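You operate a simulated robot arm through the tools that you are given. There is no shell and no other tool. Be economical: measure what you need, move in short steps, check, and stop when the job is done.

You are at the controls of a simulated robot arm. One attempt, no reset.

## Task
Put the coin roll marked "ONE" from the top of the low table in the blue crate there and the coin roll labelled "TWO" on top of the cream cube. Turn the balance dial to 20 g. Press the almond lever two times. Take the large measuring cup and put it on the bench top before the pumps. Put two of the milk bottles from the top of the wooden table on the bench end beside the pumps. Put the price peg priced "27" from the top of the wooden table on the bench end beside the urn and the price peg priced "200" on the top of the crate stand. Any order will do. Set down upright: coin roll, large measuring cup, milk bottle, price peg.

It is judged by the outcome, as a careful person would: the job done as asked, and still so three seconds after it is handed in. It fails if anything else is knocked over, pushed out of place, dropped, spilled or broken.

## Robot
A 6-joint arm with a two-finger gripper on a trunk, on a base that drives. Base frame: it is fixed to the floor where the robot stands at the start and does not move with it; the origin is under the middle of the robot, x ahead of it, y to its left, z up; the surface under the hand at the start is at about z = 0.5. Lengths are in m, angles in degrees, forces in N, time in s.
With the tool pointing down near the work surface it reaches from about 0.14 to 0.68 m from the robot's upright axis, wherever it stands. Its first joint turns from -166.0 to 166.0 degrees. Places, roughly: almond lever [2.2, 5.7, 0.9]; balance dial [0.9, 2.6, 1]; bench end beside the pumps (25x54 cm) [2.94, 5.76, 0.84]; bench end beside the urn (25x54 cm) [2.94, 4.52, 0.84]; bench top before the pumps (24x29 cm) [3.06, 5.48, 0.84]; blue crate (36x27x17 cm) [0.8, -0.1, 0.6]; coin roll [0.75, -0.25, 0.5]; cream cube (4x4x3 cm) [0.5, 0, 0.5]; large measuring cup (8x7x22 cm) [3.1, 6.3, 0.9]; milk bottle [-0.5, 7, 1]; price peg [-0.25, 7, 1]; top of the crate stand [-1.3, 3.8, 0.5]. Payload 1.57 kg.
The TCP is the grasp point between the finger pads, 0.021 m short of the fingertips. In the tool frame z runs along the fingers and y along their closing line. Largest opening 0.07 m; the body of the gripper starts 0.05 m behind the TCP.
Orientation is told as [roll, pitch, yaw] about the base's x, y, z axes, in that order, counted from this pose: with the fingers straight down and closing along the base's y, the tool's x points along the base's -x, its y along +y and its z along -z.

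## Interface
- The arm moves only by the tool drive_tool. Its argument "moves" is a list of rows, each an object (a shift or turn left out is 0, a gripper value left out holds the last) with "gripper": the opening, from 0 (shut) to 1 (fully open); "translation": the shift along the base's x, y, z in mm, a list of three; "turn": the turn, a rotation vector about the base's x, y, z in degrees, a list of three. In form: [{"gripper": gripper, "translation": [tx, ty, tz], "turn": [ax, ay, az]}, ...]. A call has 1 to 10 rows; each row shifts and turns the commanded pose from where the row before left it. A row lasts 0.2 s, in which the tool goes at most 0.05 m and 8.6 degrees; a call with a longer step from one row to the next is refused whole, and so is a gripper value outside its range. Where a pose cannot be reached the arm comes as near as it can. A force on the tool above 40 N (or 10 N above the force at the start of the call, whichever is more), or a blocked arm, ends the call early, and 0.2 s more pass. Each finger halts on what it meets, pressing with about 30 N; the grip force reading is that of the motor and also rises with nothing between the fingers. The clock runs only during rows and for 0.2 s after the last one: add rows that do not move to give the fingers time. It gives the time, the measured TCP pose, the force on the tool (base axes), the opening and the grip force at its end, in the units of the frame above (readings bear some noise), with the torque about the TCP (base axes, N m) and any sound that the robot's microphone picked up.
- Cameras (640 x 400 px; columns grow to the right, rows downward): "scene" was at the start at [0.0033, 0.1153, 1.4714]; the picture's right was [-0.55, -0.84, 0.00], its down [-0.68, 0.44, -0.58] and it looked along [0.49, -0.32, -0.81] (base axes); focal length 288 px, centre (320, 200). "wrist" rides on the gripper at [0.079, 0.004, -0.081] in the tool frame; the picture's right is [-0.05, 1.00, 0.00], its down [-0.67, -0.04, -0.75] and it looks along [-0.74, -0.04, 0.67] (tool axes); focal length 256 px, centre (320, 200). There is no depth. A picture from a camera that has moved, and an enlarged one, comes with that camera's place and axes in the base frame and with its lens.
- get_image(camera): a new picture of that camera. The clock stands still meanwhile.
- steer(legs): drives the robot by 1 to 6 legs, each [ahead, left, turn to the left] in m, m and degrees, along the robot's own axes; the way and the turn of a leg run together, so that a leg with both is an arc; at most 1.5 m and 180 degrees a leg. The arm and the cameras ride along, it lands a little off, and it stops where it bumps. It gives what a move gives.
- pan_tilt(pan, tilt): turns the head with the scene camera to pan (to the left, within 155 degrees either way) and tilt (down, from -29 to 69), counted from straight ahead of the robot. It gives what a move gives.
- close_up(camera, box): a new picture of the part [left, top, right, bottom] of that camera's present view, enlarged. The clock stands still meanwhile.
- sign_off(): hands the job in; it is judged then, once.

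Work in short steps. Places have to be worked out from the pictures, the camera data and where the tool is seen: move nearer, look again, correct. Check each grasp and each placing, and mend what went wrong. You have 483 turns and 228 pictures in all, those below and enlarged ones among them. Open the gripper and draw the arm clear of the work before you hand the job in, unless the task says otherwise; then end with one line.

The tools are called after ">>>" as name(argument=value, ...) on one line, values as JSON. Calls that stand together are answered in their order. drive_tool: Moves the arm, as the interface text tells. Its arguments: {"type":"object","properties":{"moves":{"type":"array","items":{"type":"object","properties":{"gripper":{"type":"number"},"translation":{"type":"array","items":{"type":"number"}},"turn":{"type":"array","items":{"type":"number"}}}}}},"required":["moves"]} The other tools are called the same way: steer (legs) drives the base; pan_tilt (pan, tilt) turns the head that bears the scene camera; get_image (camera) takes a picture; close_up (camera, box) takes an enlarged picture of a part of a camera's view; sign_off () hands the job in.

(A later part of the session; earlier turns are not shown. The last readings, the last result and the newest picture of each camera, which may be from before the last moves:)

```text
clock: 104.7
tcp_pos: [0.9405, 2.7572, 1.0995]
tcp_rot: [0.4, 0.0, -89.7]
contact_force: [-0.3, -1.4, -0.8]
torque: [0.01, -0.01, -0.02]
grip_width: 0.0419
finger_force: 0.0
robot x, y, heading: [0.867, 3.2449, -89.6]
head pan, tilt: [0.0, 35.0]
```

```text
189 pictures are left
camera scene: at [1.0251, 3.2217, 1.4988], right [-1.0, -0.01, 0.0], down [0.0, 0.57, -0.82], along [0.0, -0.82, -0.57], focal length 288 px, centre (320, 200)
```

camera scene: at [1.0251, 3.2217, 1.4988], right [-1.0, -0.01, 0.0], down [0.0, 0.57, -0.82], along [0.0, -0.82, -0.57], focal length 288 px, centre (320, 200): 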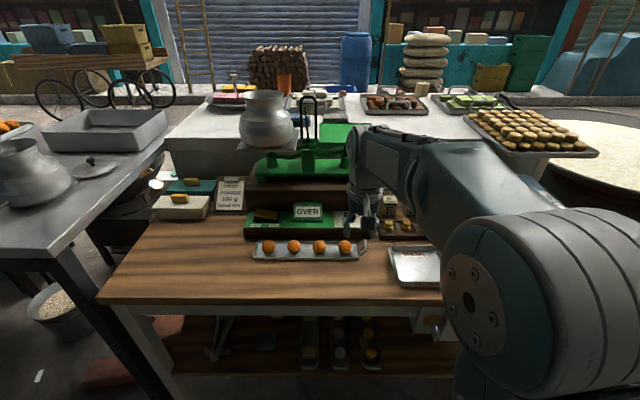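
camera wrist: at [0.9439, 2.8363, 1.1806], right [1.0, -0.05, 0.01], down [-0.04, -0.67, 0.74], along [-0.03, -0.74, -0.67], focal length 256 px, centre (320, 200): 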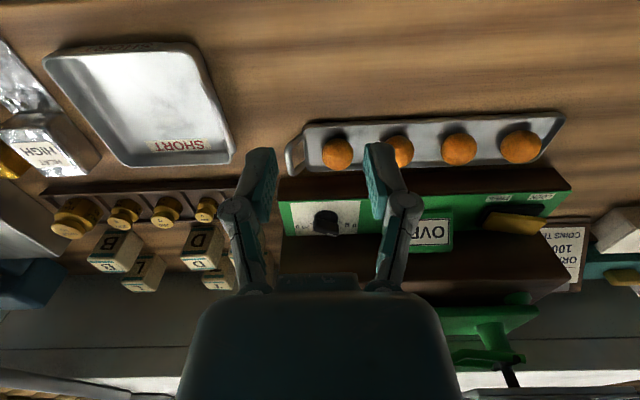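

Triangulating gives the knob at about (0.94, 2.556, 0.96). I zoom in on it.

>>> close_up(camera="wrist", box=[280, 195, 370, 250])

```text
7.11 times, centred on (325, 222) of wrist
camera zoom: at [0.9439, 2.8363, 1.1806], right [1.0, -0.05, 0.01], down [-0.04, -0.67, 0.74], along [-0.03, -0.74, -0.67], focal length 1820 px, centre (284, 40)
```

zoom: 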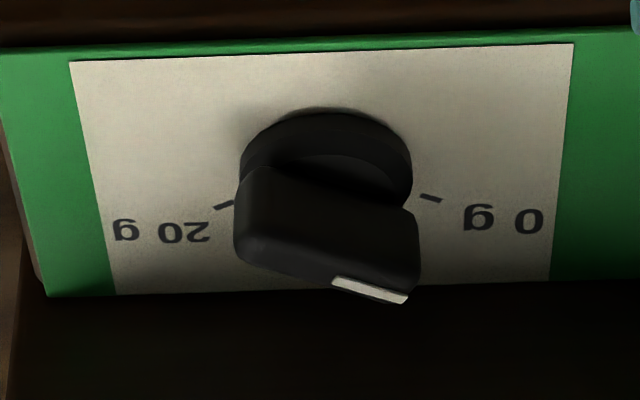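

The pointer stripe now points at 0 g, about 28° behind horizontal on the operator's left. 20 g mirrors it, so the turn is about 124° clockwise from above. I yaw the tool +62° so the fingers straddle the bar.

>>> drive_tool(moves=[{"gripper": 0.8, "translation": [0, 0, 0], "turn": [0, 0, 7.75]}, {"turn": [0, 0, 7.75]}, {"turn": [0, 0, 7.75]}, {"turn": [0, 0, 7.75]}, {"turn": [0, 0, 7.75]}, {"turn": [0, 0, 7.75]}, {"turn": [0, 0, 7.75]}, {"turn": [0, 0, 7.75]}, {"translation": [0, -45, 0]}, {"translation": [0, -45, 0]}])

>>> get_image(camera="wrist")

>>> get_image(camera="scene")

```text
clock: 106.9
tcp_pos: [0.9403, 2.6668, 1.0986]
tcp_rot: [0.5, 0.0, -27.7]
contact_force: [0.4, 0.5, 0.9]
torque: [-0.03, 0.02, -0.01]
grip_width: 0.0559
finger_force: 0.0
robot x, y, heading: [0.8692, 3.252, -89.8]
head pan, tilt: [0.0, 35.0]
```

```text
187 pictures are left
camera wrist: at [0.8717, 2.7066, 1.1804], right [0.51, 0.86, 0.01], down [0.57, -0.35, 0.74], along [0.64, -0.38, -0.67], focal length 256 px, centre (320, 200)
```

wrist: 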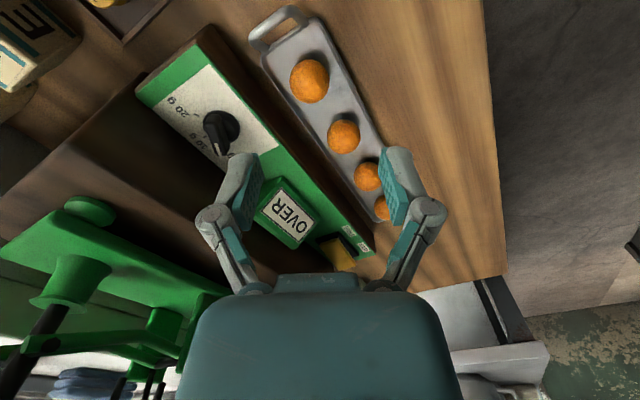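

```text
186 pictures are left
camera scene: at [1.0253, 3.2212, 1.4987], right [-1.0, -0.01, 0.0], down [0.0, 0.57, -0.82], along [0.0, -0.82, -0.57], focal length 288 px, centre (320, 200)
```

scene: 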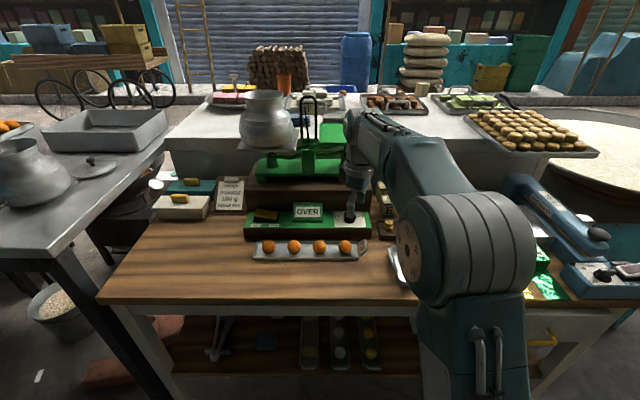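

A good angle now; I zoom onto the knob from here for triangulation and pointer direction.

>>> close_up(camera="wrist", box=[150, 80, 270, 170])

```text
4.44 times, centred on (210, 125) of wrist
camera zoom: at [0.8717, 2.7066, 1.1804], right [0.51, 0.86, 0.01], down [0.57, -0.35, 0.74], along [0.64, -0.38, -0.67], focal length 1138 px, centre (809, 533)
```

zoom: 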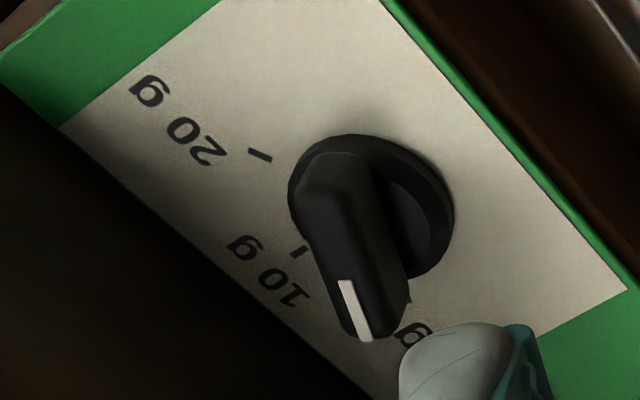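

The panel is level at z ≈ 0.963, the knob centre is (0.9405, 2.557), and the bar top is near 0.986 pointing at -29°, which is 0 g. I move over it and lower with the fingers straddling the bar.

>>> drive_tool(moves=[{"gripper": 0.9, "translation": [0, -40, 0]}, {"translation": [0, -40, 0]}, {"translation": [0, -30, -10]}, {"translation": [0, 0, -30]}, {"translation": [0, 0, -30]}, {"translation": [0, 0, 0]}])

>>> get_image(camera="wrist")

>>> close_up(camera="scene", box=[230, 90, 420, 250])

```text
clock: 108.3
tcp_pos: [0.9401, 2.5626, 1.0269]
tcp_rot: [0.5, 0.0, -27.7]
contact_force: [0.0, -0.9, -0.3]
torque: [-0.02, -0.02, 0.01]
grip_width: 0.063
finger_force: 0.0
out of reach, approached as far as the arm can: row 3
robot x, y, heading: [0.8688, 3.25, -89.6]
head pan, tilt: [0.0, 35.0]
```

```text
184 pictures are left
camera wrist: at [0.8712, 2.6017, 1.1093], right [0.51, 0.86, 0.01], down [0.57, -0.35, 0.74], along [0.64, -0.38, -0.67], focal length 256 px, centre (320, 200)
```

wrist: 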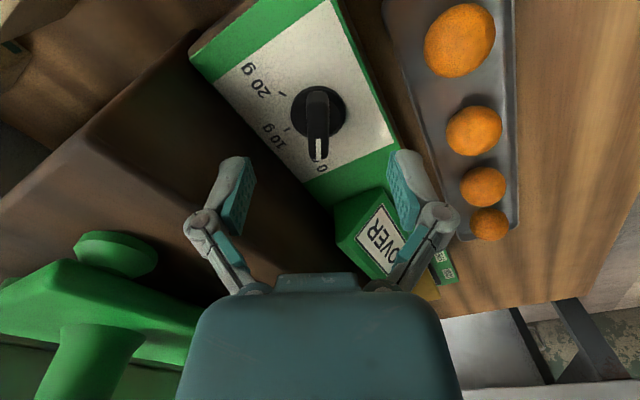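

```text
2.50 times, centred on (325, 170) of scene
camera zoom: at [1.0252, 3.2207, 1.4987], right [-1.0, -0.01, 0.0], down [0.0, 0.58, -0.82], along [0.0, -0.82, -0.58], focal length 720 px, centre (308, 275)
```

zoom: 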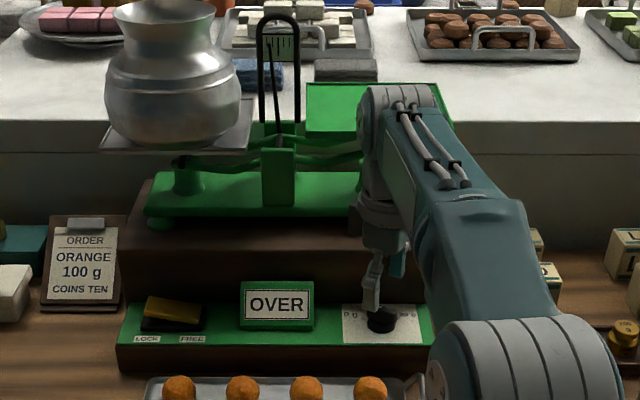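

The arm is at the edge of its reach. I back the hand off and drive the base 8 cm nearer.

>>> drive_tool(moves=[{"translation": [0, 0, 40]}, {"translation": [0, 45, 10]}, {"translation": [0, 45, 0]}])

>>> steer(legs=[[0.08, 0, 0]])

```text
clock: 109.1
tcp_pos: [0.9409, 2.6508, 1.0782]
tcp_rot: [0.4, 0.1, -27.8]
contact_force: [0.0, -0.1, -0.3]
torque: [0.02, 0.0, -0.05]
grip_width: 0.0629
finger_force: 0.1
robot x, y, heading: [0.87, 3.246, -89.4]
head pan, tilt: [0.0, 35.0]
```

```text
clock: 110.2
tcp_pos: [0.9422, 2.5719, 1.0785]
tcp_rot: [0.5, -0.1, -27.7]
contact_force: [0.5, -0.5, 0.7]
torque: [0.02, -0.01, 0.01]
grip_width: 0.0629
finger_force: 0.0
robot x, y, heading: [0.8681, 3.1701, -89.9]
head pan, tilt: [0.0, 35.0]
```

Now centre on the knob and lower to z ≈ 1.005, then check.

>>> drive_tool(moves=[{"translation": [-1.5, -15, -30]}, {"translation": [0, 0, -30]}, {"translation": [0, 0, -13]}, {"translation": [0, 0, 0]}])

>>> get_image(camera="wrist")

```text
clock: 111.2
tcp_pos: [0.9393, 2.5583, 1.0056]
tcp_rot: [0.4, 0.0, -27.7]
contact_force: [0.1, 6.7, 3.5]
torque: [-0.35, 0.02, -0.1]
grip_width: 0.0608
finger_force: 0.1
robot x, y, heading: [0.8696, 3.1692, -89.8]
head pan, tilt: [0.0, 35.0]
```

```text
182 pictures are left
camera wrist: at [0.8702, 2.597, 1.0867], right [0.51, 0.86, 0.01], down [0.57, -0.35, 0.74], along [0.64, -0.38, -0.67], focal length 256 px, centre (320, 200)
```

wrist: 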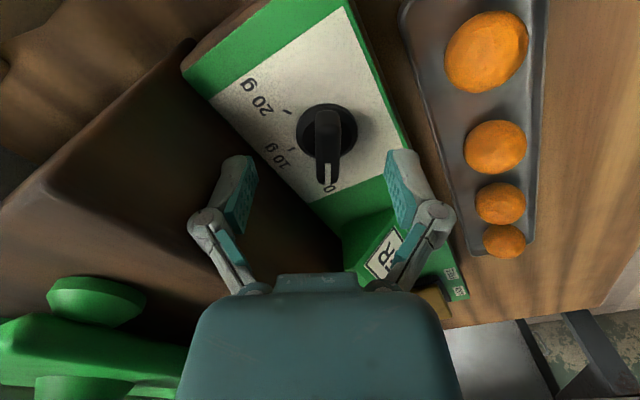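

The rear finger touches the box behind the panel (6.7 N in +y). I rise, narrow the opening to about 30 mm, and lower again.

>>> drive_tool(moves=[{"translation": [0, 0, 25]}, {"gripper": 0.45}, {"gripper": 0.45}, {"translation": [0.5, 0, -20]}, {"translation": [0, 0, 0]}])

>>> get_image(camera="wrist")

```text
clock: 112.3
tcp_pos: [0.9409, 2.5573, 1.0092]
tcp_rot: [0.4, -0.1, -27.7]
contact_force: [-0.1, 0.6, -0.8]
torque: [-0.01, 0.02, -0.01]
grip_width: 0.0321
finger_force: 0.1
robot x, y, heading: [0.8685, 3.1697, -89.5]
head pan, tilt: [0.0, 35.0]
```

```text
181 pictures are left
camera wrist: at [0.8711, 2.5972, 1.0917], right [0.51, 0.86, 0.01], down [0.57, -0.35, 0.74], along [0.64, -0.38, -0.67], focal length 256 px, centre (320, 200)
```

wrist: 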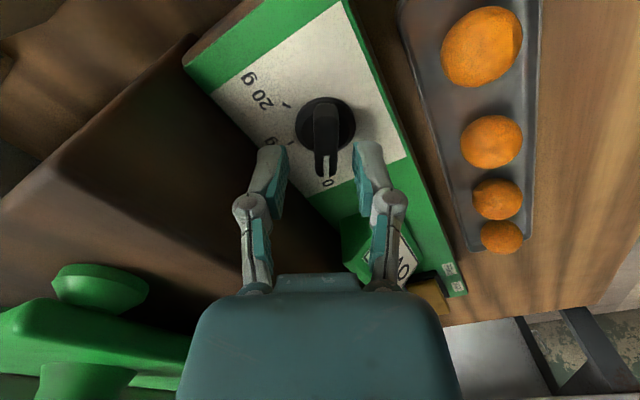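

The bar is centred between the fingers with no contact. I lower 17 mm and check.

>>> drive_tool(moves=[{"translation": [0, 0, -9]}, {"translation": [0, 0, -8]}, {"translation": [0, 0, 0]}])

>>> get_image(camera="wrist")

```text
clock: 113.2
tcp_pos: [0.9407, 2.5571, 0.9926]
tcp_rot: [0.3, 0.0, -27.8]
contact_force: [0.7, -0.1, -0.1]
torque: [0.02, -0.02, -0.01]
grip_width: 0.0315
finger_force: 0.0
robot x, y, heading: [0.8688, 3.1674, -89.7]
head pan, tilt: [0.0, 35.0]
```

```text
180 pictures are left
camera wrist: at [0.871, 2.597, 1.0749], right [0.51, 0.86, 0.01], down [0.57, -0.35, 0.74], along [0.64, -0.38, -0.67], focal length 256 px, centre (320, 200)
```

wrist: 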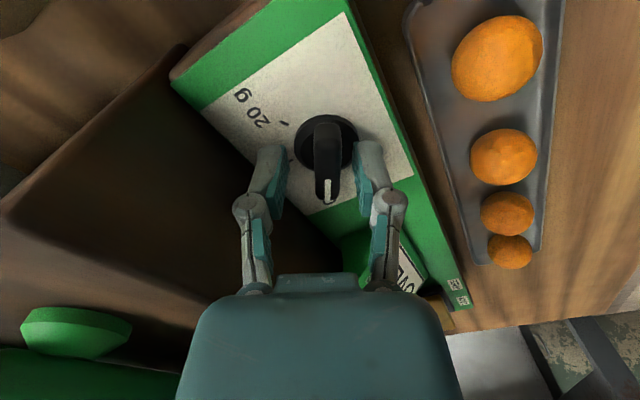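

Aligned. I close the fingers on the bar.

>>> drive_tool(moves=[{"gripper": 0.1}, {"gripper": 0.1}, {"gripper": 0.1}])

>>> get_image(camera="wrist")

```text
clock: 114.0
tcp_pos: [0.9418, 2.5602, 0.994]
tcp_rot: [0.6, 0.1, -27.6]
contact_force: [11.5, 30.1, 12.7]
torque: [0.94, 0.54, -0.47]
grip_width: 0.0125
finger_force: 32.7
robot x, y, heading: [0.8711, 3.168, -89.6]
head pan, tilt: [0.0, 35.0]
```

```text
179 pictures are left
camera wrist: at [0.8728, 2.5995, 1.0759], right [0.51, 0.86, 0.01], down [0.57, -0.35, 0.74], along [0.64, -0.37, -0.67], focal length 256 px, centre (320, 200)
```

wrist: 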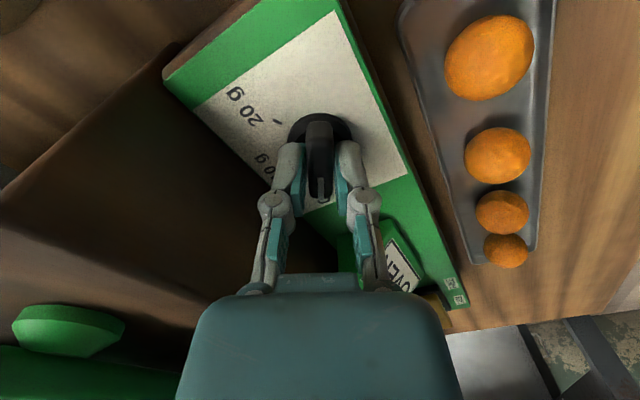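

The bar sits about 3 mm off along the closing line, so the arm is loaded. I shift the command (+1.5, +2.7) mm to relieve it.

>>> drive_tool(moves=[{"translation": [1.3, 2.8, 0]}, {"translation": [0, 0, 0]}])

```text
clock: 114.5
tcp_pos: [0.9421, 2.5604, 0.9943]
tcp_rot: [0.3, -0.1, -27.7]
contact_force: [13.6, 11.2, 11.9]
torque: [0.29, -0.07, -0.46]
grip_width: 0.0124
finger_force: 31.7
robot x, y, heading: [0.8718, 3.1689, -89.5]
head pan, tilt: [0.0, 35.0]
```

Better. One more small shift, then the first part of the clockwise turn.

>>> drive_tool(moves=[{"translation": [1.5, 1.2, 1]}, {"turn": [0, 0, -6]}, {"turn": [0, 0, -6]}, {"turn": [0, 0, -6]}, {"translation": [0, 0, 0]}])

```text
clock: 115.8
tcp_pos: [0.9414, 2.5605, 0.994]
tcp_rot: [0.3, 0.0, -45.9]
contact_force: [-5.6, -24.8, -0.7]
torque: [-0.01, 0.64, 0.05]
grip_width: 0.0121
finger_force: 32.3
robot x, y, heading: [0.8699, 3.1726, -89.5]
head pan, tilt: [0.0, 35.0]
```

The turn is going. The force is now -25 N in y, so I ease the command -2 mm in y and continue.

>>> drive_tool(moves=[{"translation": [-0.5, -2, 0], "turn": [0, 0, -4]}, {"turn": [0, 0, -7]}, {"turn": [0, 0, -7]}, {"turn": [0, 0, -7]}, {"translation": [0, 0, 0]}])

>>> get_image(camera="wrist")

```text
clock: 117.0
tcp_pos: [0.9415, 2.5589, 0.9935]
tcp_rot: [0.5, 0.1, -70.8]
contact_force: [-11.2, -11.2, -1.8]
torque: [0.17, 0.46, 0.0]
grip_width: 0.012
finger_force: 31.9
robot x, y, heading: [0.8712, 3.17, -89.9]
head pan, tilt: [0.0, 35.0]
```

```text
178 pictures are left
camera wrist: at [0.9177, 2.6352, 1.0759], right [0.96, 0.28, 0.01], down [0.18, -0.64, 0.74], along [0.21, -0.71, -0.67], focal length 256 px, centre (320, 200)
```

wrist: 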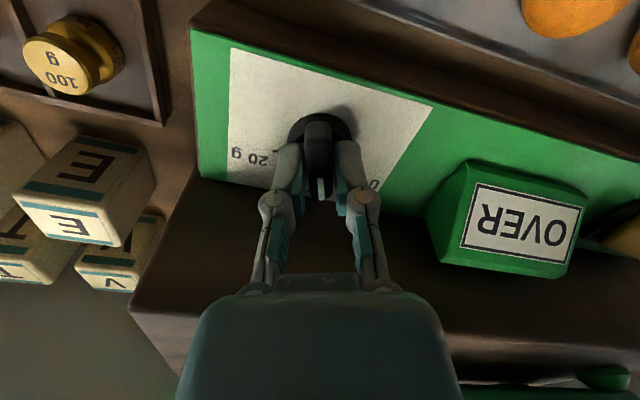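

The knob follows. I continue by 35°.

>>> drive_tool(moves=[{"translation": [-1, -1, 0], "turn": [0, 0, -7]}, {"turn": [0, 0, -7]}, {"turn": [0, 0, -7]}, {"turn": [0, 0, -7]}, {"turn": [0, 0, -7]}, {"translation": [0, 0, 0]}])

```text
clock: 118.3
tcp_pos: [0.9405, 2.5595, 0.9931]
tcp_rot: [0.4, 0.2, -105.8]
contact_force: [-13.0, 18.6, 1.7]
torque: [1.03, 0.12, 0.07]
grip_width: 0.0117
finger_force: 32.6
robot x, y, heading: [0.8667, 3.1709, -89.4]
head pan, tilt: [0.0, 35.0]
```

Forces remain moderate; I correct the centre by (-1, +1.5) mm and turn 37° more, to about -143°.

>>> drive_tool(moves=[{"translation": [-1, 1.5, 0], "turn": [0, 0, -7]}, {"turn": [0, 0, -7.5]}, {"turn": [0, 0, -7.5]}, {"turn": [0, 0, -7.5]}, {"turn": [0, 0, -7.5]}, {"translation": [0, 0, 0]}])

>>> get_image(camera="wrist")

```text
clock: 119.8
tcp_pos: [0.9395, 2.5596, 0.994]
tcp_rot: [0.5, 0.0, -142.8]
contact_force: [-10.7, 10.3, 0.7]
torque: [-0.07, 0.54, 0.03]
grip_width: 0.012
finger_force: 32.0
robot x, y, heading: [0.8722, 3.173, -89.6]
head pan, tilt: [0.0, 35.0]
```

```text
177 pictures are left
camera wrist: at [1.0041, 2.6049, 1.0758], right [0.56, -0.83, 0.01], down [-0.56, -0.37, 0.74], along [-0.61, -0.42, -0.67], focal length 256 px, centre (320, 200)
```

wrist: 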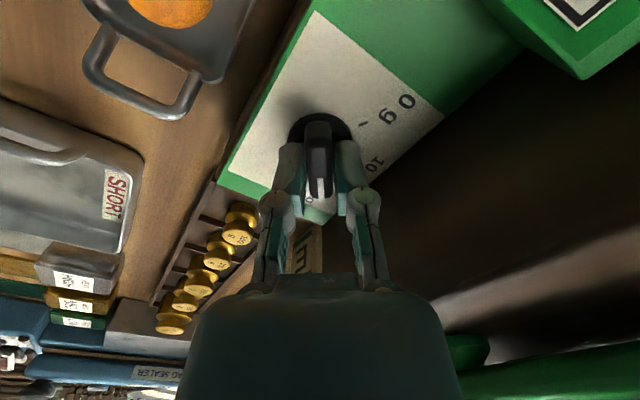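

Turn another 9° to about -152° and check against the 20 g tick; there may be a stop or click.

>>> drive_tool(moves=[{"translation": [-1, 1, 0], "turn": [0, 0, -4.5]}, {"turn": [0, 0, -4.5]}, {"translation": [0, 0, 0]}])

>>> close_up(camera="wrist", box=[230, 80, 430, 230])

```text
clock: 120.5
tcp_pos: [0.9392, 2.5607, 0.9938]
tcp_rot: [0.4, 0.0, -151.7]
contact_force: [-6.8, -2.7, -4.3]
torque: [0.05, -0.11, 0.55]
grip_width: 0.0121
finger_force: 32.2
robot x, y, heading: [0.8728, 3.1705, -89.9]
head pan, tilt: [0.0, 35.0]
```

```text
2.67 times, centred on (330, 155) of wrist
camera zoom: at [1.0103, 2.5945, 1.0758], right [0.43, -0.9, 0.01], down [-0.61, -0.28, 0.75], along [-0.67, -0.32, -0.67], focal length 683 px, centre (293, 320)
```

zoom: 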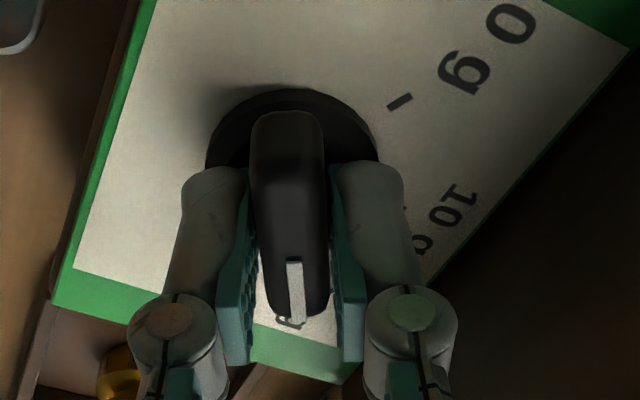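

Torque about z has risen to 0.55 N m, which suggests the end stop. I open to 30 mm, lift and look.

>>> drive_tool(moves=[{"gripper": 0.42}, {"gripper": 0.42}, {"translation": [0, 0, 25]}, {"translation": [0, 0, 35]}, {"translation": [0, 30, 20]}, {"translation": [0, 0, 0]}])

>>> get_image(camera="wrist")

>>> close_up(camera="scene", box=[230, 90, 420, 250])

```text
clock: 122.0
tcp_pos: [0.9421, 2.5912, 1.0751]
tcp_rot: [0.2, -0.1, -151.7]
contact_force: [0.5, -0.2, -0.2]
torque: [0.01, -0.01, 0.03]
grip_width: 0.0294
finger_force: 0.0
robot x, y, heading: [0.869, 3.1719, -89.9]
head pan, tilt: [0.0, 35.0]
```

```text
175 pictures are left
camera wrist: at [1.0125, 2.625, 1.1566], right [0.43, -0.9, 0.01], down [-0.6, -0.28, 0.75], along [-0.67, -0.32, -0.67], focal length 256 px, centre (320, 200)
```

wrist: 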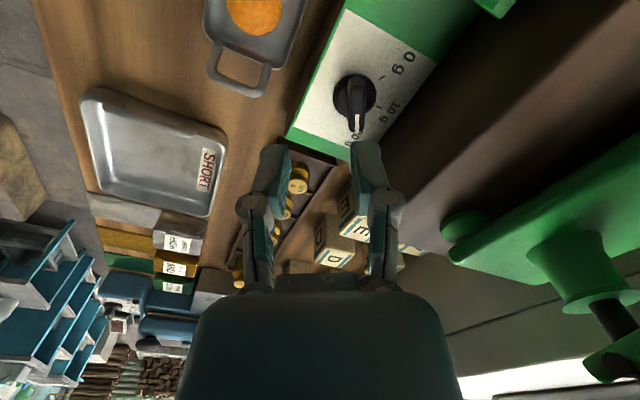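

```text
2.50 times, centred on (325, 170) of scene
camera zoom: at [1.0255, 3.1417, 1.4988], right [-1.0, -0.01, 0.0], down [0.0, 0.57, -0.82], along [0.0, -0.82, -0.57], focal length 720 px, centre (308, 275)
```

zoom: 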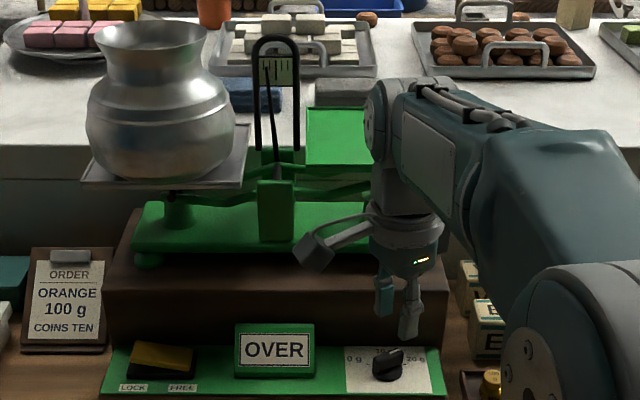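

It looks near 20 g. I back the hand off, turn it to face square, and zoom to verify.

>>> drive_tool(moves=[{"translation": [0, 40, 10], "turn": [0, 0, 7.75]}, {"translation": [0, 40, 10], "turn": [0, 0, 7.75]}, {"translation": [0, 40, 0], "turn": [0, 0, 7.75]}, {"translation": [0, 20, 0], "turn": [0, 0, 7.75]}, {"turn": [0, 0, 7.75]}, {"turn": [0, 0, 7.75]}, {"turn": [0, 0, 7.75]}, {"turn": [0, 0, 7.75]}, {"translation": [0, 0, 0]}])

>>> close_up(camera="wrist", box=[270, 190, 370, 260])

>>> close_up(camera="scene", box=[320, 215, 370, 255])

```text
clock: 124.0
tcp_pos: [0.94, 2.7307, 1.0942]
tcp_rot: [0.5, 0.0, -89.6]
contact_force: [-0.9, 0.5, -0.5]
torque: [-0.03, 0.03, 0.0]
grip_width: 0.0296
finger_force: 0.1
robot x, y, heading: [0.8687, 3.1685, -89.7]
head pan, tilt: [0.0, 35.0]
```

```text
5.71 times, centred on (320, 225) of wrist
camera zoom: at [0.9425, 2.8102, 1.176], right [1.0, -0.05, 0.01], down [-0.04, -0.67, 0.74], along [-0.03, -0.74, -0.67], focal length 1463 px, centre (320, 57)
```

zoom: 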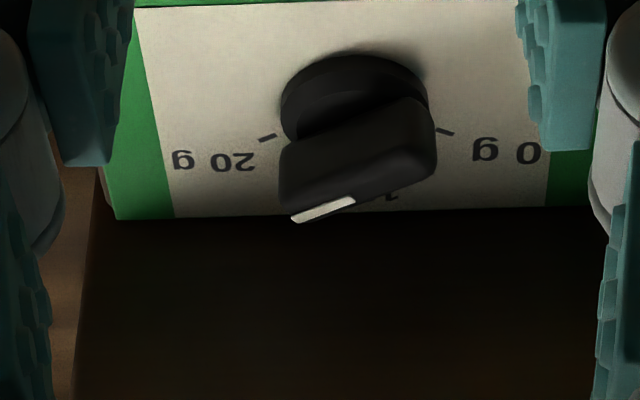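

```text
10.00 times, centred on (345, 235) of scene
camera zoom: at [1.0256, 3.1424, 1.4988], right [-1.0, -0.01, 0.0], down [0.0, 0.57, -0.82], along [0.0, -0.82, -0.57], focal length 2881 px, centre (70, -150)
```

zoom: 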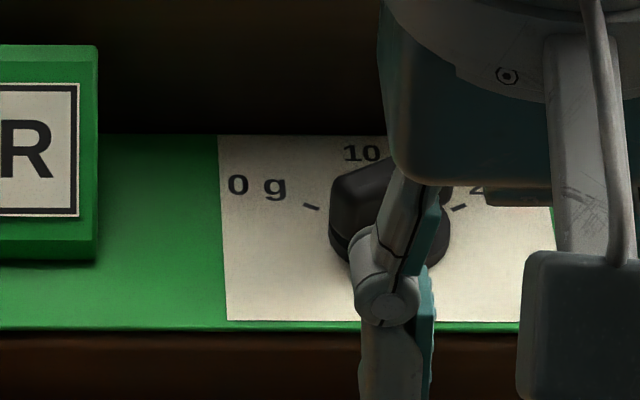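

The pointer stripe lines up with the 20 g mark (mirror of its start at 0 g), and the torque showed the stop. Next I retract and turn north to look into the shop.

>>> drive_tool(moves=[{"translation": [0, 40, 20]}, {"translation": [0, 40, 20]}, {"translation": [0, 20, 0]}])

>>> steer(legs=[[-0.12, 0, 0], [0, 0, 178]])

>>> pan_tilt(pan=0, tilt=22)

>>> get_image(camera="scene")

>>> pan_tilt(pan=-50, tilt=22)

>>> get_image(camera="scene")

```text
clock: 124.8
tcp_pos: [0.9395, 2.8321, 1.1343]
tcp_rot: [0.4, -0.1, -89.7]
contact_force: [-0.1, -0.6, 0.0]
torque: [0.02, -0.04, 0.0]
grip_width: 0.0294
finger_force: 0.1
robot x, y, heading: [0.8718, 3.1663, -89.7]
head pan, tilt: [0.0, 35.0]
```

```text
clock: 133.3
tcp_pos: [0.8033, 3.628, 1.1342]
tcp_rot: [0.4, 0.0, 89.2]
contact_force: [-0.6, -0.2, -0.4]
torque: [0.02, 0.01, 0.03]
grip_width: 0.0294
finger_force: 0.1
robot x, y, heading: [0.8645, 3.2896, 89.2]
head pan, tilt: [0.0, 35.0]
```

```text
clock: 134.0
tcp_pos: [0.8034, 3.6277, 1.1339]
tcp_rot: [0.5, 0.0, 89.1]
contact_force: [0.3, 0.8, -0.7]
torque: [0.01, 0.0, -0.01]
grip_width: 0.0294
finger_force: 0.0
robot x, y, heading: [0.8694, 3.2902, 89.2]
head pan, tilt: [0.0, 22.0]
```

```text
171 pictures are left
camera scene: at [0.7151, 3.3261, 1.5193], right [1.0, -0.01, 0.0], down [0.0, -0.38, -0.93], along [0.01, 0.93, -0.38], focal length 288 px, centre (320, 200)
```

scene: 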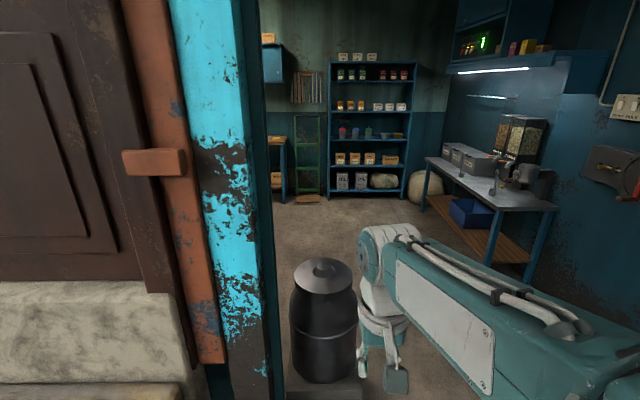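

```text
clock: 135.2
tcp_pos: [0.804, 3.6281, 1.1347]
tcp_rot: [0.4, 0.0, 89.1]
contact_force: [0.3, -0.1, 0.5]
torque: [0.02, 0.0, 0.03]
grip_width: 0.0294
finger_force: 0.1
robot x, y, heading: [0.8669, 3.2842, 89.3]
head pan, tilt: [-50.0, 22.0]
```

```text
170 pictures are left
camera scene: at [0.7857, 3.292, 1.5195], right [0.63, -0.77, 0.0], down [-0.29, -0.24, -0.93], along [0.72, 0.59, -0.37], focal length 288 px, centre (320, 200)
```

scene: 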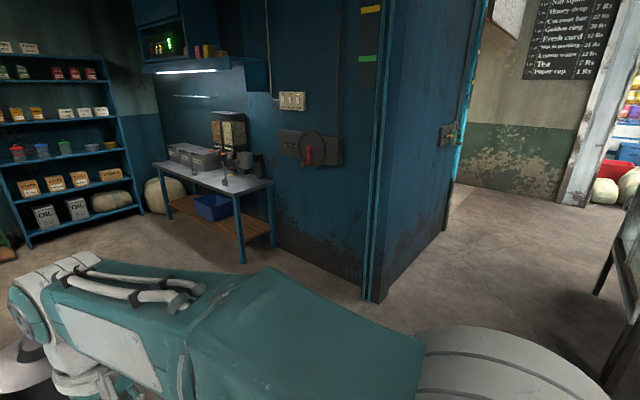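

The doorway spans about x 0.9 (black drum) to 2.35. I sidestep to x ≈ 1.55, drive in 1 m and look around.

>>> steer(legs=[[0, -0.7, 0], [1.1, 0, 0]])

>>> pan_tilt(pan=-35, tilt=25)

>>> get_image(camera="scene")

>>> pan_tilt(pan=45, tilt=25)

>>> get_image(camera="scene")

```text
clock: 144.3
tcp_pos: [1.5296, 4.7188, 1.134]
tcp_rot: [0.3, 0.0, 89.0]
contact_force: [0.4, -0.2, -0.3]
torque: [-0.02, 0.03, -0.04]
grip_width: 0.0293
finger_force: 0.0
robot x, y, heading: [1.5935, 4.3779, 89.3]
head pan, tilt: [-50.0, 22.0]
```

```text
clock: 145.1
tcp_pos: [1.5274, 4.719, 1.1342]
tcp_rot: [0.4, 0.0, 89.0]
contact_force: [-0.2, 0.3, 0.1]
torque: [-0.02, 0.02, 0.0]
grip_width: 0.0292
finger_force: 0.0
robot x, y, heading: [1.5919, 4.3793, 89.0]
head pan, tilt: [-35.0, 25.0]
```

```text
169 pictures are left
camera scene: at [1.4908, 4.3985, 1.5146], right [0.81, -0.59, 0.0], down [-0.25, -0.34, -0.91], along [0.53, 0.73, -0.42], focal length 288 px, centre (320, 200)
```

scene: 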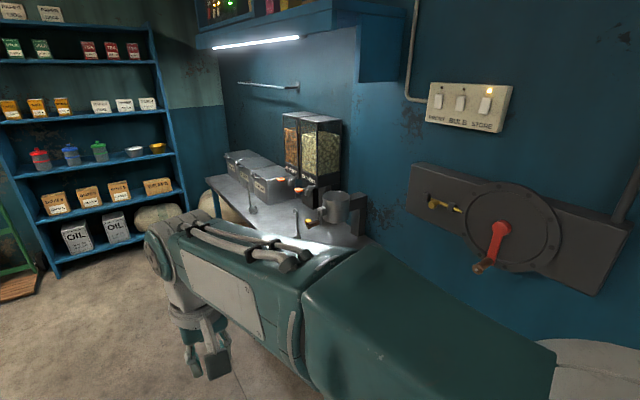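

```text
clock: 146.6
tcp_pos: [1.5287, 4.7187, 1.1349]
tcp_rot: [0.4, 0.0, 89.0]
contact_force: [0.4, -0.2, 0.8]
torque: [0.0, 0.03, 0.0]
grip_width: 0.0295
finger_force: 0.0
robot x, y, heading: [1.592, 4.3782, 88.9]
head pan, tilt: [45.0, 25.0]
```

```text
168 pictures are left
camera scene: at [1.3726, 4.3903, 1.5145], right [0.72, 0.69, 0.0], down [0.29, -0.3, -0.91], along [-0.63, 0.65, -0.42], focal length 288 px, centre (320, 200)
```

scene: 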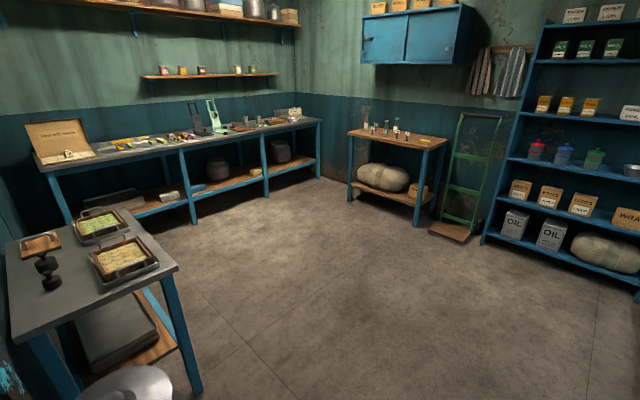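

The dispensers with levers are on the table along the right wall; the wooden table with bottles is at the back left. I look closer at the dispensers.

>>> pan_tilt(pan=-30, tilt=30)

>>> close_up(camera="scene", box=[200, 70, 400, 250])

```text
clock: 148.1
tcp_pos: [1.528, 4.7193, 1.1353]
tcp_rot: [0.5, 0.0, 89.0]
contact_force: [0.5, 0.1, 0.1]
torque: [0.0, 0.0, -0.03]
grip_width: 0.0291
finger_force: 0.1
robot x, y, heading: [1.5904, 4.3761, 89.1]
head pan, tilt: [-30.0, 30.0]
```

```text
2.22 times, centred on (300, 160) of scene
camera zoom: at [1.4832, 4.4016, 1.5066], right [0.86, -0.51, 0.0], down [-0.26, -0.43, -0.87], along [0.45, 0.74, -0.5], focal length 640 px, centre (364, 289)
```

zoom: 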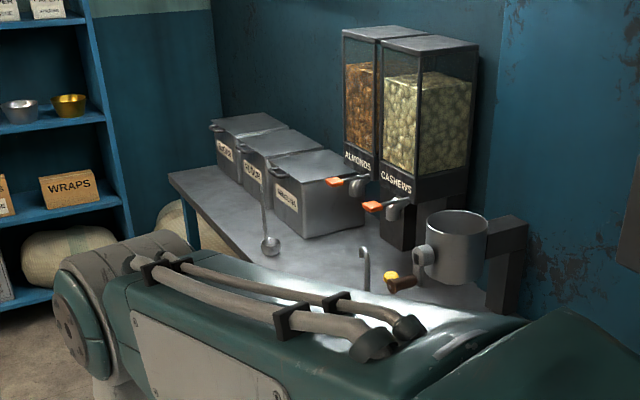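

The almond lever tip (orange) is at about (2.18, 5.70, 0.955). I drive up beside it and face it.

>>> steer(legs=[[1.3, 0, 0], [0, 0, -89]])

>>> pan_tilt(pan=0, tilt=35)

>>> get_image(camera="scene")

>>> get_image(camera="wrist")

```text
clock: 158.5
tcp_pos: [1.9586, 5.7528, 1.1343]
tcp_rot: [0.4, -0.1, -1.4]
contact_force: [-0.1, -0.2, -0.8]
torque: [-0.01, 0.03, 0.01]
grip_width: 0.0292
finger_force: 0.0
robot x, y, heading: [1.6204, 5.6898, -1.7]
head pan, tilt: [-30.0, 30.0]
```

```text
clock: 159.5
tcp_pos: [1.9588, 5.7528, 1.1345]
tcp_rot: [0.4, 0.1, -1.3]
contact_force: [0.4, 0.1, -0.3]
torque: [-0.01, -0.01, 0.01]
grip_width: 0.0292
finger_force: 0.0
robot x, y, heading: [1.6199, 5.6892, -1.5]
head pan, tilt: [0.0, 35.0]
```

```text
166 pictures are left
camera scene: at [1.6524, 5.8469, 1.4988], right [-0.03, -1.0, 0.0], down [-0.57, 0.01, -0.82], along [0.82, -0.02, -0.57], focal length 288 px, centre (320, 200)
```

scene: 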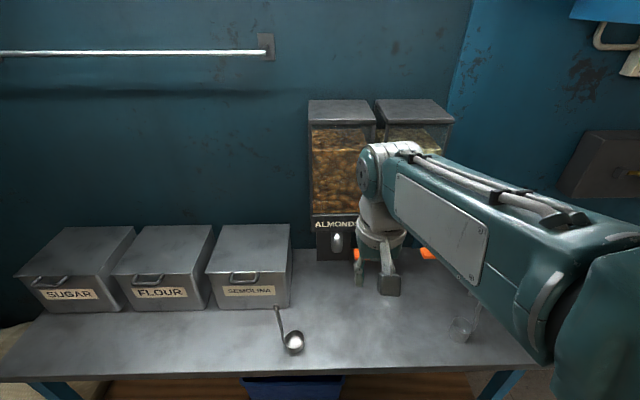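

```text
165 pictures are left
camera wrist: at [1.8789, 5.7579, 1.2164], right [0.08, 1.0, 0.01], down [0.66, -0.06, 0.74], along [0.74, -0.05, -0.67], focal length 256 px, centre (320, 200)
```

wrist: 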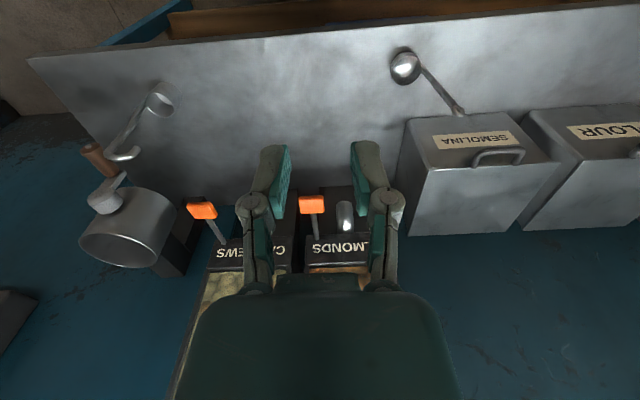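

The almond lever tip is around (2.18–2.22, 5.72, 0.91–0.95). I zoom to see its shape.

>>> close_up(camera="wrist", box=[180, 170, 380, 290])

>>> close_up(camera="scene", box=[290, 200, 450, 300])

```text
3.20 times, centred on (280, 230) of wrist
camera zoom: at [1.8789, 5.7579, 1.2164], right [0.08, 1.0, 0.01], down [0.66, -0.06, 0.74], along [0.74, -0.05, -0.67], focal length 819 px, centre (448, 104)
```

zoom: 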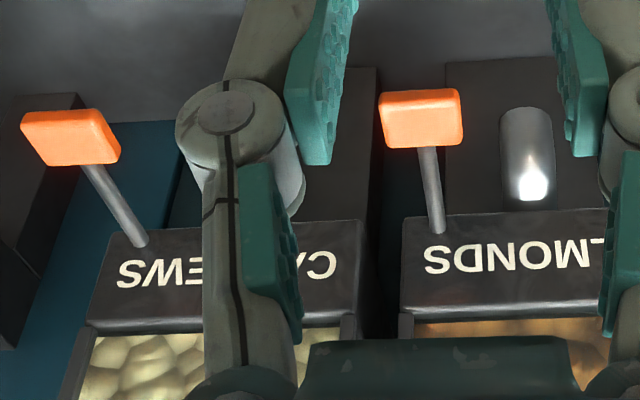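

```text
4.00 times, centred on (370, 250) of scene
camera zoom: at [1.6524, 5.8469, 1.4988], right [-0.03, -1.0, 0.0], down [-0.57, 0.01, -0.82], along [0.82, -0.02, -0.57], focal length 1152 px, centre (120, 0)
```

zoom: 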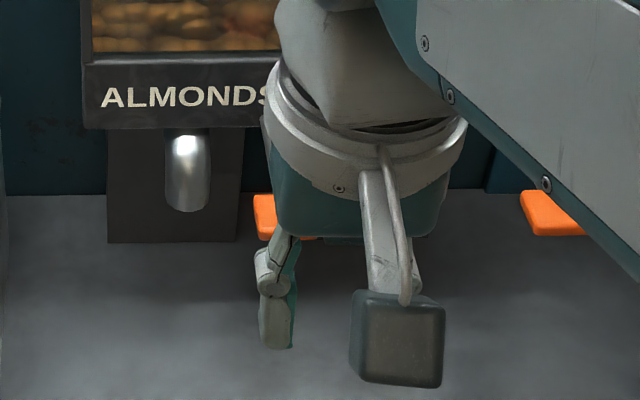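

The lever is an orange paddle on a rod, to be pushed down. I close the gripper and move nearer for a better fix.

>>> drive_tool(moves=[{"gripper": 0, "translation": [30, -9, -20]}, {"gripper": 0, "translation": [30, -8, -20]}, {"gripper": 0, "translation": [30, -8, -20]}, {"gripper": 0, "translation": [30, -8, -20]}, {"translation": [0, 0, 0]}])

>>> get_image(camera="wrist")

>>> close_up(camera="scene", box=[280, 180, 440, 300])

```text
clock: 160.7
tcp_pos: [2.0797, 5.7202, 1.0545]
tcp_rot: [0.4, 0.0, -1.5]
contact_force: [0.8, 0.4, 0.0]
torque: [0.0, 0.02, 0.01]
grip_width: 0.0002
finger_force: 28.5
robot x, y, heading: [1.619, 5.6924, -1.5]
head pan, tilt: [0.0, 35.0]
```

```text
162 pictures are left
camera wrist: at [1.9998, 5.7245, 1.1364], right [0.08, 1.0, 0.01], down [0.66, -0.06, 0.74], along [0.74, -0.05, -0.67], focal length 256 px, centre (320, 200)
```

wrist: 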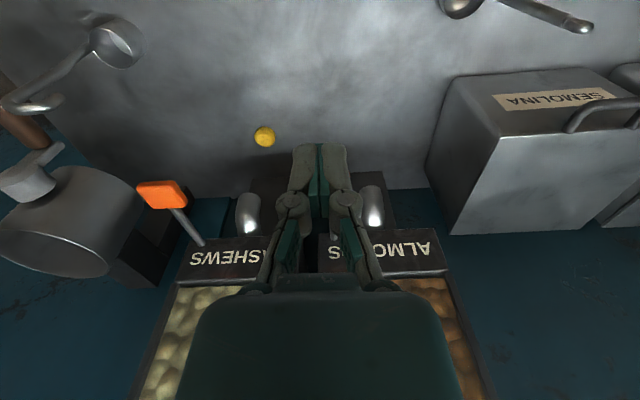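

```text
3.33 times, centred on (360, 240) of scene
camera zoom: at [1.6532, 5.8469, 1.4988], right [-0.02, -1.0, 0.0], down [-0.57, 0.01, -0.82], along [0.82, -0.02, -0.57], focal length 960 px, centre (187, 67)
```

zoom: 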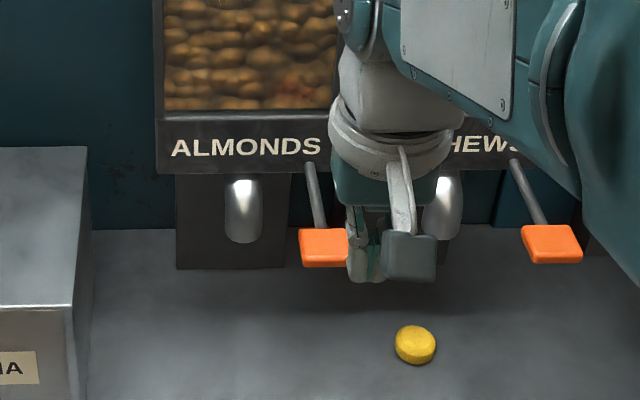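

Triangulation puts the paddle centre at (2.212, 5.721, 0.926), with the hopper face about 7 cm behind. I move over it at (2.20, 5.721) and descend to just above.

>>> drive_tool(moves=[{"translation": [40, 0, 0]}, {"translation": [40, 0, 0]}, {"translation": [42, 1, 0]}, {"translation": [0, 0, -30]}, {"translation": [0, 0, -30]}, {"translation": [0, 0, -15]}, {"translation": [0, 0, 0]}])

>>> get_image(camera="wrist")

>>> close_up(camera="scene", box=[280, 160, 440, 280])

```text
clock: 162.3
tcp_pos: [2.2007, 5.7205, 0.9789]
tcp_rot: [0.3, 0.0, -1.4]
contact_force: [0.2, 0.4, 0.0]
torque: [-0.04, 0.03, -0.04]
grip_width: 0.0
finger_force: 28.9
robot x, y, heading: [1.6169, 5.6884, -1.3]
head pan, tilt: [0.0, 35.0]
```

```text
160 pictures are left
camera wrist: at [2.1208, 5.7252, 1.0611], right [0.08, 1.0, 0.01], down [0.67, -0.06, 0.74], along [0.74, -0.05, -0.67], focal length 256 px, centre (320, 200)
```

wrist: 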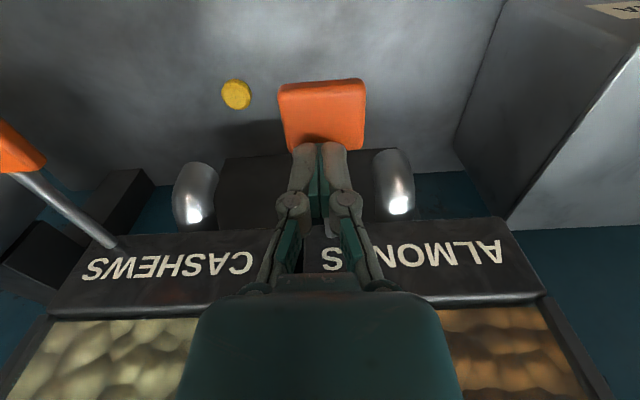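

```text
3.33 times, centred on (360, 220) of scene
camera zoom: at [1.6538, 5.847, 1.4988], right [-0.02, -1.0, 0.0], down [-0.57, 0.01, -0.82], along [0.82, -0.02, -0.57], focal length 960 px, centre (187, 133)
```

zoom: 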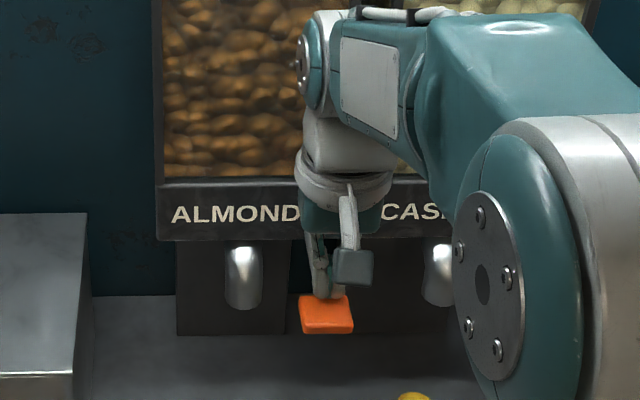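

The tip is right above the paddle. I press down in small steps and watch the force.

>>> drive_tool(moves=[{"translation": [-4, 1, -10]}, {"translation": [0, 0, -8]}, {"translation": [0, 0, -6]}, {"translation": [0, 0, -6]}, {"translation": [0, 0, 0]}])

```text
clock: 163.5
tcp_pos: [2.1975, 5.7211, 0.9498]
tcp_rot: [0.5, -0.1, -1.4]
contact_force: [-3.7, -1.5, 14.9]
torque: [-0.03, 0.11, -0.01]
grip_width: 0.0058
finger_force: 28.9
robot x, y, heading: [1.616, 5.6916, -1.7]
head pan, tilt: [0.0, 35.0]
```

Contact at about 0.952. I press on further.

>>> drive_tool(moves=[{"translation": [0, 0, -6]}, {"translation": [0, 0, -6]}, {"translation": [0, 0, -6]}, {"translation": [0, 0, 0]}])

>>> get_image(camera="wrist")

```text
clock: 163.9
tcp_pos: [2.197, 5.7229, 0.9499]
tcp_rot: [0.4, -0.6, -1.5]
contact_force: [-8.4, -1.8, 17.5]
torque: [-0.04, 0.3, 0.0]
grip_width: 0.0062
finger_force: 29.0
robot x, y, heading: [1.6162, 5.6935, -1.6]
head pan, tilt: [0.0, 35.0]
stopped in row 2: the force on the tool passed its limit at 46 N (the readings are from after the stop); the commanded pose is now the measured one
```

```text
158 pictures are left
camera wrist: at [2.1171, 5.7264, 1.0314], right [0.08, 1.0, 0.01], down [0.66, -0.06, 0.75], along [0.75, -0.05, -0.66], focal length 256 px, centre (320, 200)
```

wrist: 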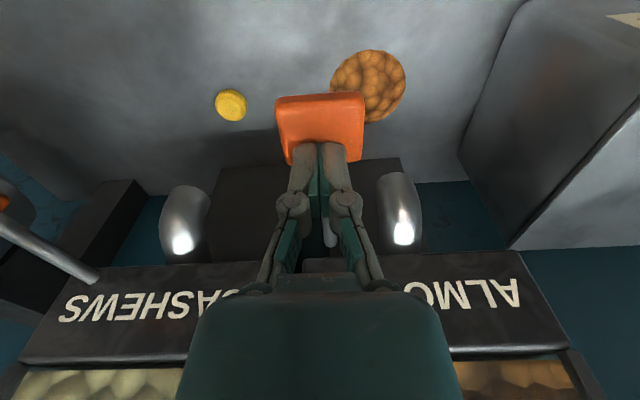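

A small pile of almonds has come out: the first press registered and the lever hit its stop. I rise to release it and look.

>>> drive_tool(moves=[{"translation": [0, 0, 12]}, {"translation": [0, 0, 18]}, {"translation": [0, 0, 0]}, {"translation": [0, 0, 0]}])

>>> get_image(camera="wrist")

```text
clock: 164.9
tcp_pos: [2.1996, 5.7213, 0.979]
tcp_rot: [0.5, -0.5, -1.4]
contact_force: [0.5, -0.3, -0.2]
torque: [0.0, 0.0, 0.03]
grip_width: 0.0001
finger_force: 28.4
robot x, y, heading: [1.6203, 5.6889, -1.3]
head pan, tilt: [0.0, 35.0]
```

```text
157 pictures are left
camera wrist: at [2.1181, 5.7269, 1.0594], right [0.08, 1.0, 0.01], down [0.66, -0.06, 0.75], along [0.75, -0.05, -0.66], focal length 256 px, centre (320, 200)
```

wrist: 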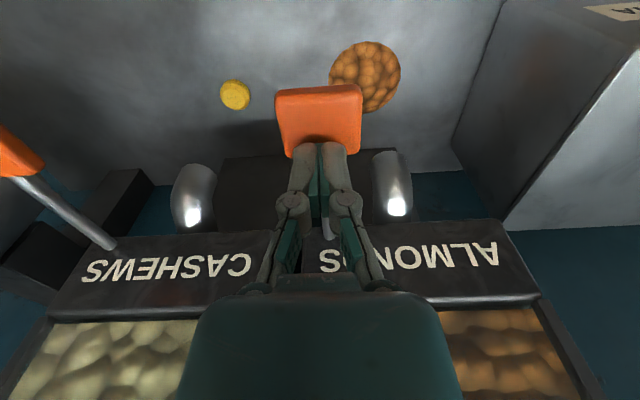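

The lever may still be returning. I wait a moment and compare.

>>> drive_tool(moves=[{"translation": [0, 0, 0], "turn": [0, 0.5, 0]}, {}, {}, {}, {}])

>>> get_image(camera="wrist")

>>> close_up(camera="scene", box=[280, 160, 440, 280])

```text
clock: 166.1
tcp_pos: [2.197, 5.7214, 0.979]
tcp_rot: [0.4, 0.1, -1.3]
contact_force: [0.3, 0.0, -0.3]
torque: [0.0, 0.0, -0.03]
grip_width: 0.0002
finger_force: 28.1
robot x, y, heading: [1.6182, 5.6913, -1.5]
head pan, tilt: [0.0, 35.0]
```

```text
156 pictures are left
camera wrist: at [2.1187, 5.7266, 1.0601], right [0.08, 1.0, 0.01], down [0.67, -0.06, 0.74], along [0.74, -0.05, -0.67], focal length 256 px, centre (320, 200)
```

wrist: 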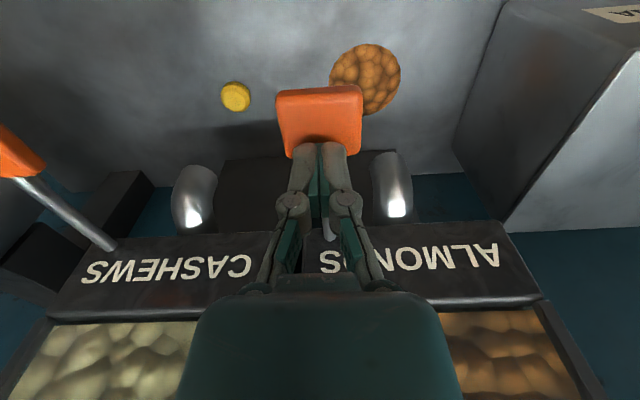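

```text
3.33 times, centred on (360, 220) of scene
camera zoom: at [1.6539, 5.847, 1.4988], right [-0.02, -1.0, 0.0], down [-0.57, 0.01, -0.82], along [0.82, -0.02, -0.57], focal length 960 px, centre (187, 133)
```

zoom: 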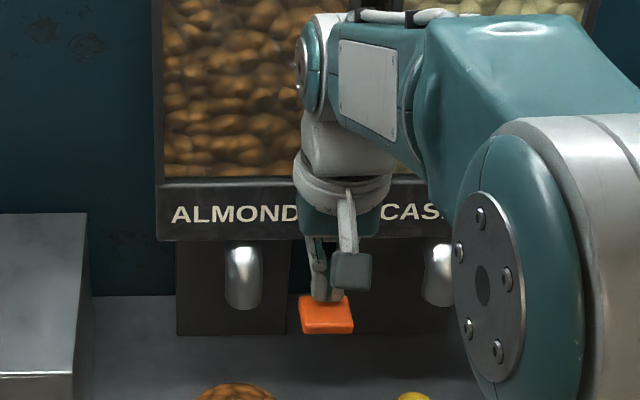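

In the scene view the paddle is back where it was. I press a second time.

>>> drive_tool(moves=[{"translation": [0, 0, -14]}, {"translation": [0, 0, -10]}, {"translation": [0, 0, -6]}, {"translation": [0, 0, -3]}, {"translation": [0, 0, 0]}])

>>> get_image(camera="wrist")

```text
clock: 167.3
tcp_pos: [2.2004, 5.7213, 0.9503]
tcp_rot: [0.6, -0.6, -1.4]
contact_force: [-6.6, -1.0, 15.0]
torque: [-0.03, 0.18, 0.0]
grip_width: 0.0059
finger_force: 29.0
robot x, y, heading: [1.617, 5.6941, -1.7]
head pan, tilt: [0.0, 35.0]
stopped in row 5: the force on the tool passed its limit at 41 N (the readings are from after the stop); the commanded pose is now the measured one
```

```text
154 pictures are left
camera wrist: at [2.119, 5.7267, 1.0315], right [0.08, 1.0, 0.01], down [0.66, -0.06, 0.75], along [0.75, -0.05, -0.66], focal length 256 px, centre (320, 200)
```

wrist: 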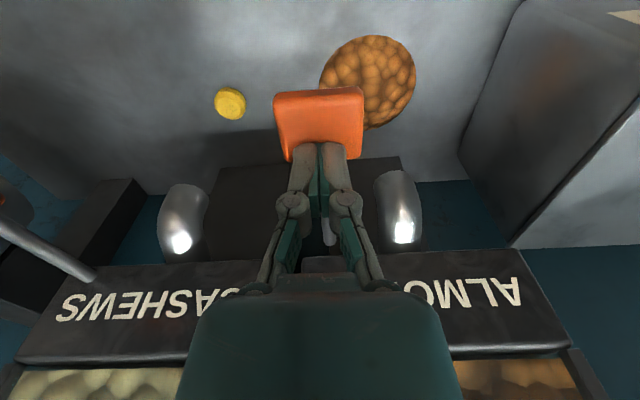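

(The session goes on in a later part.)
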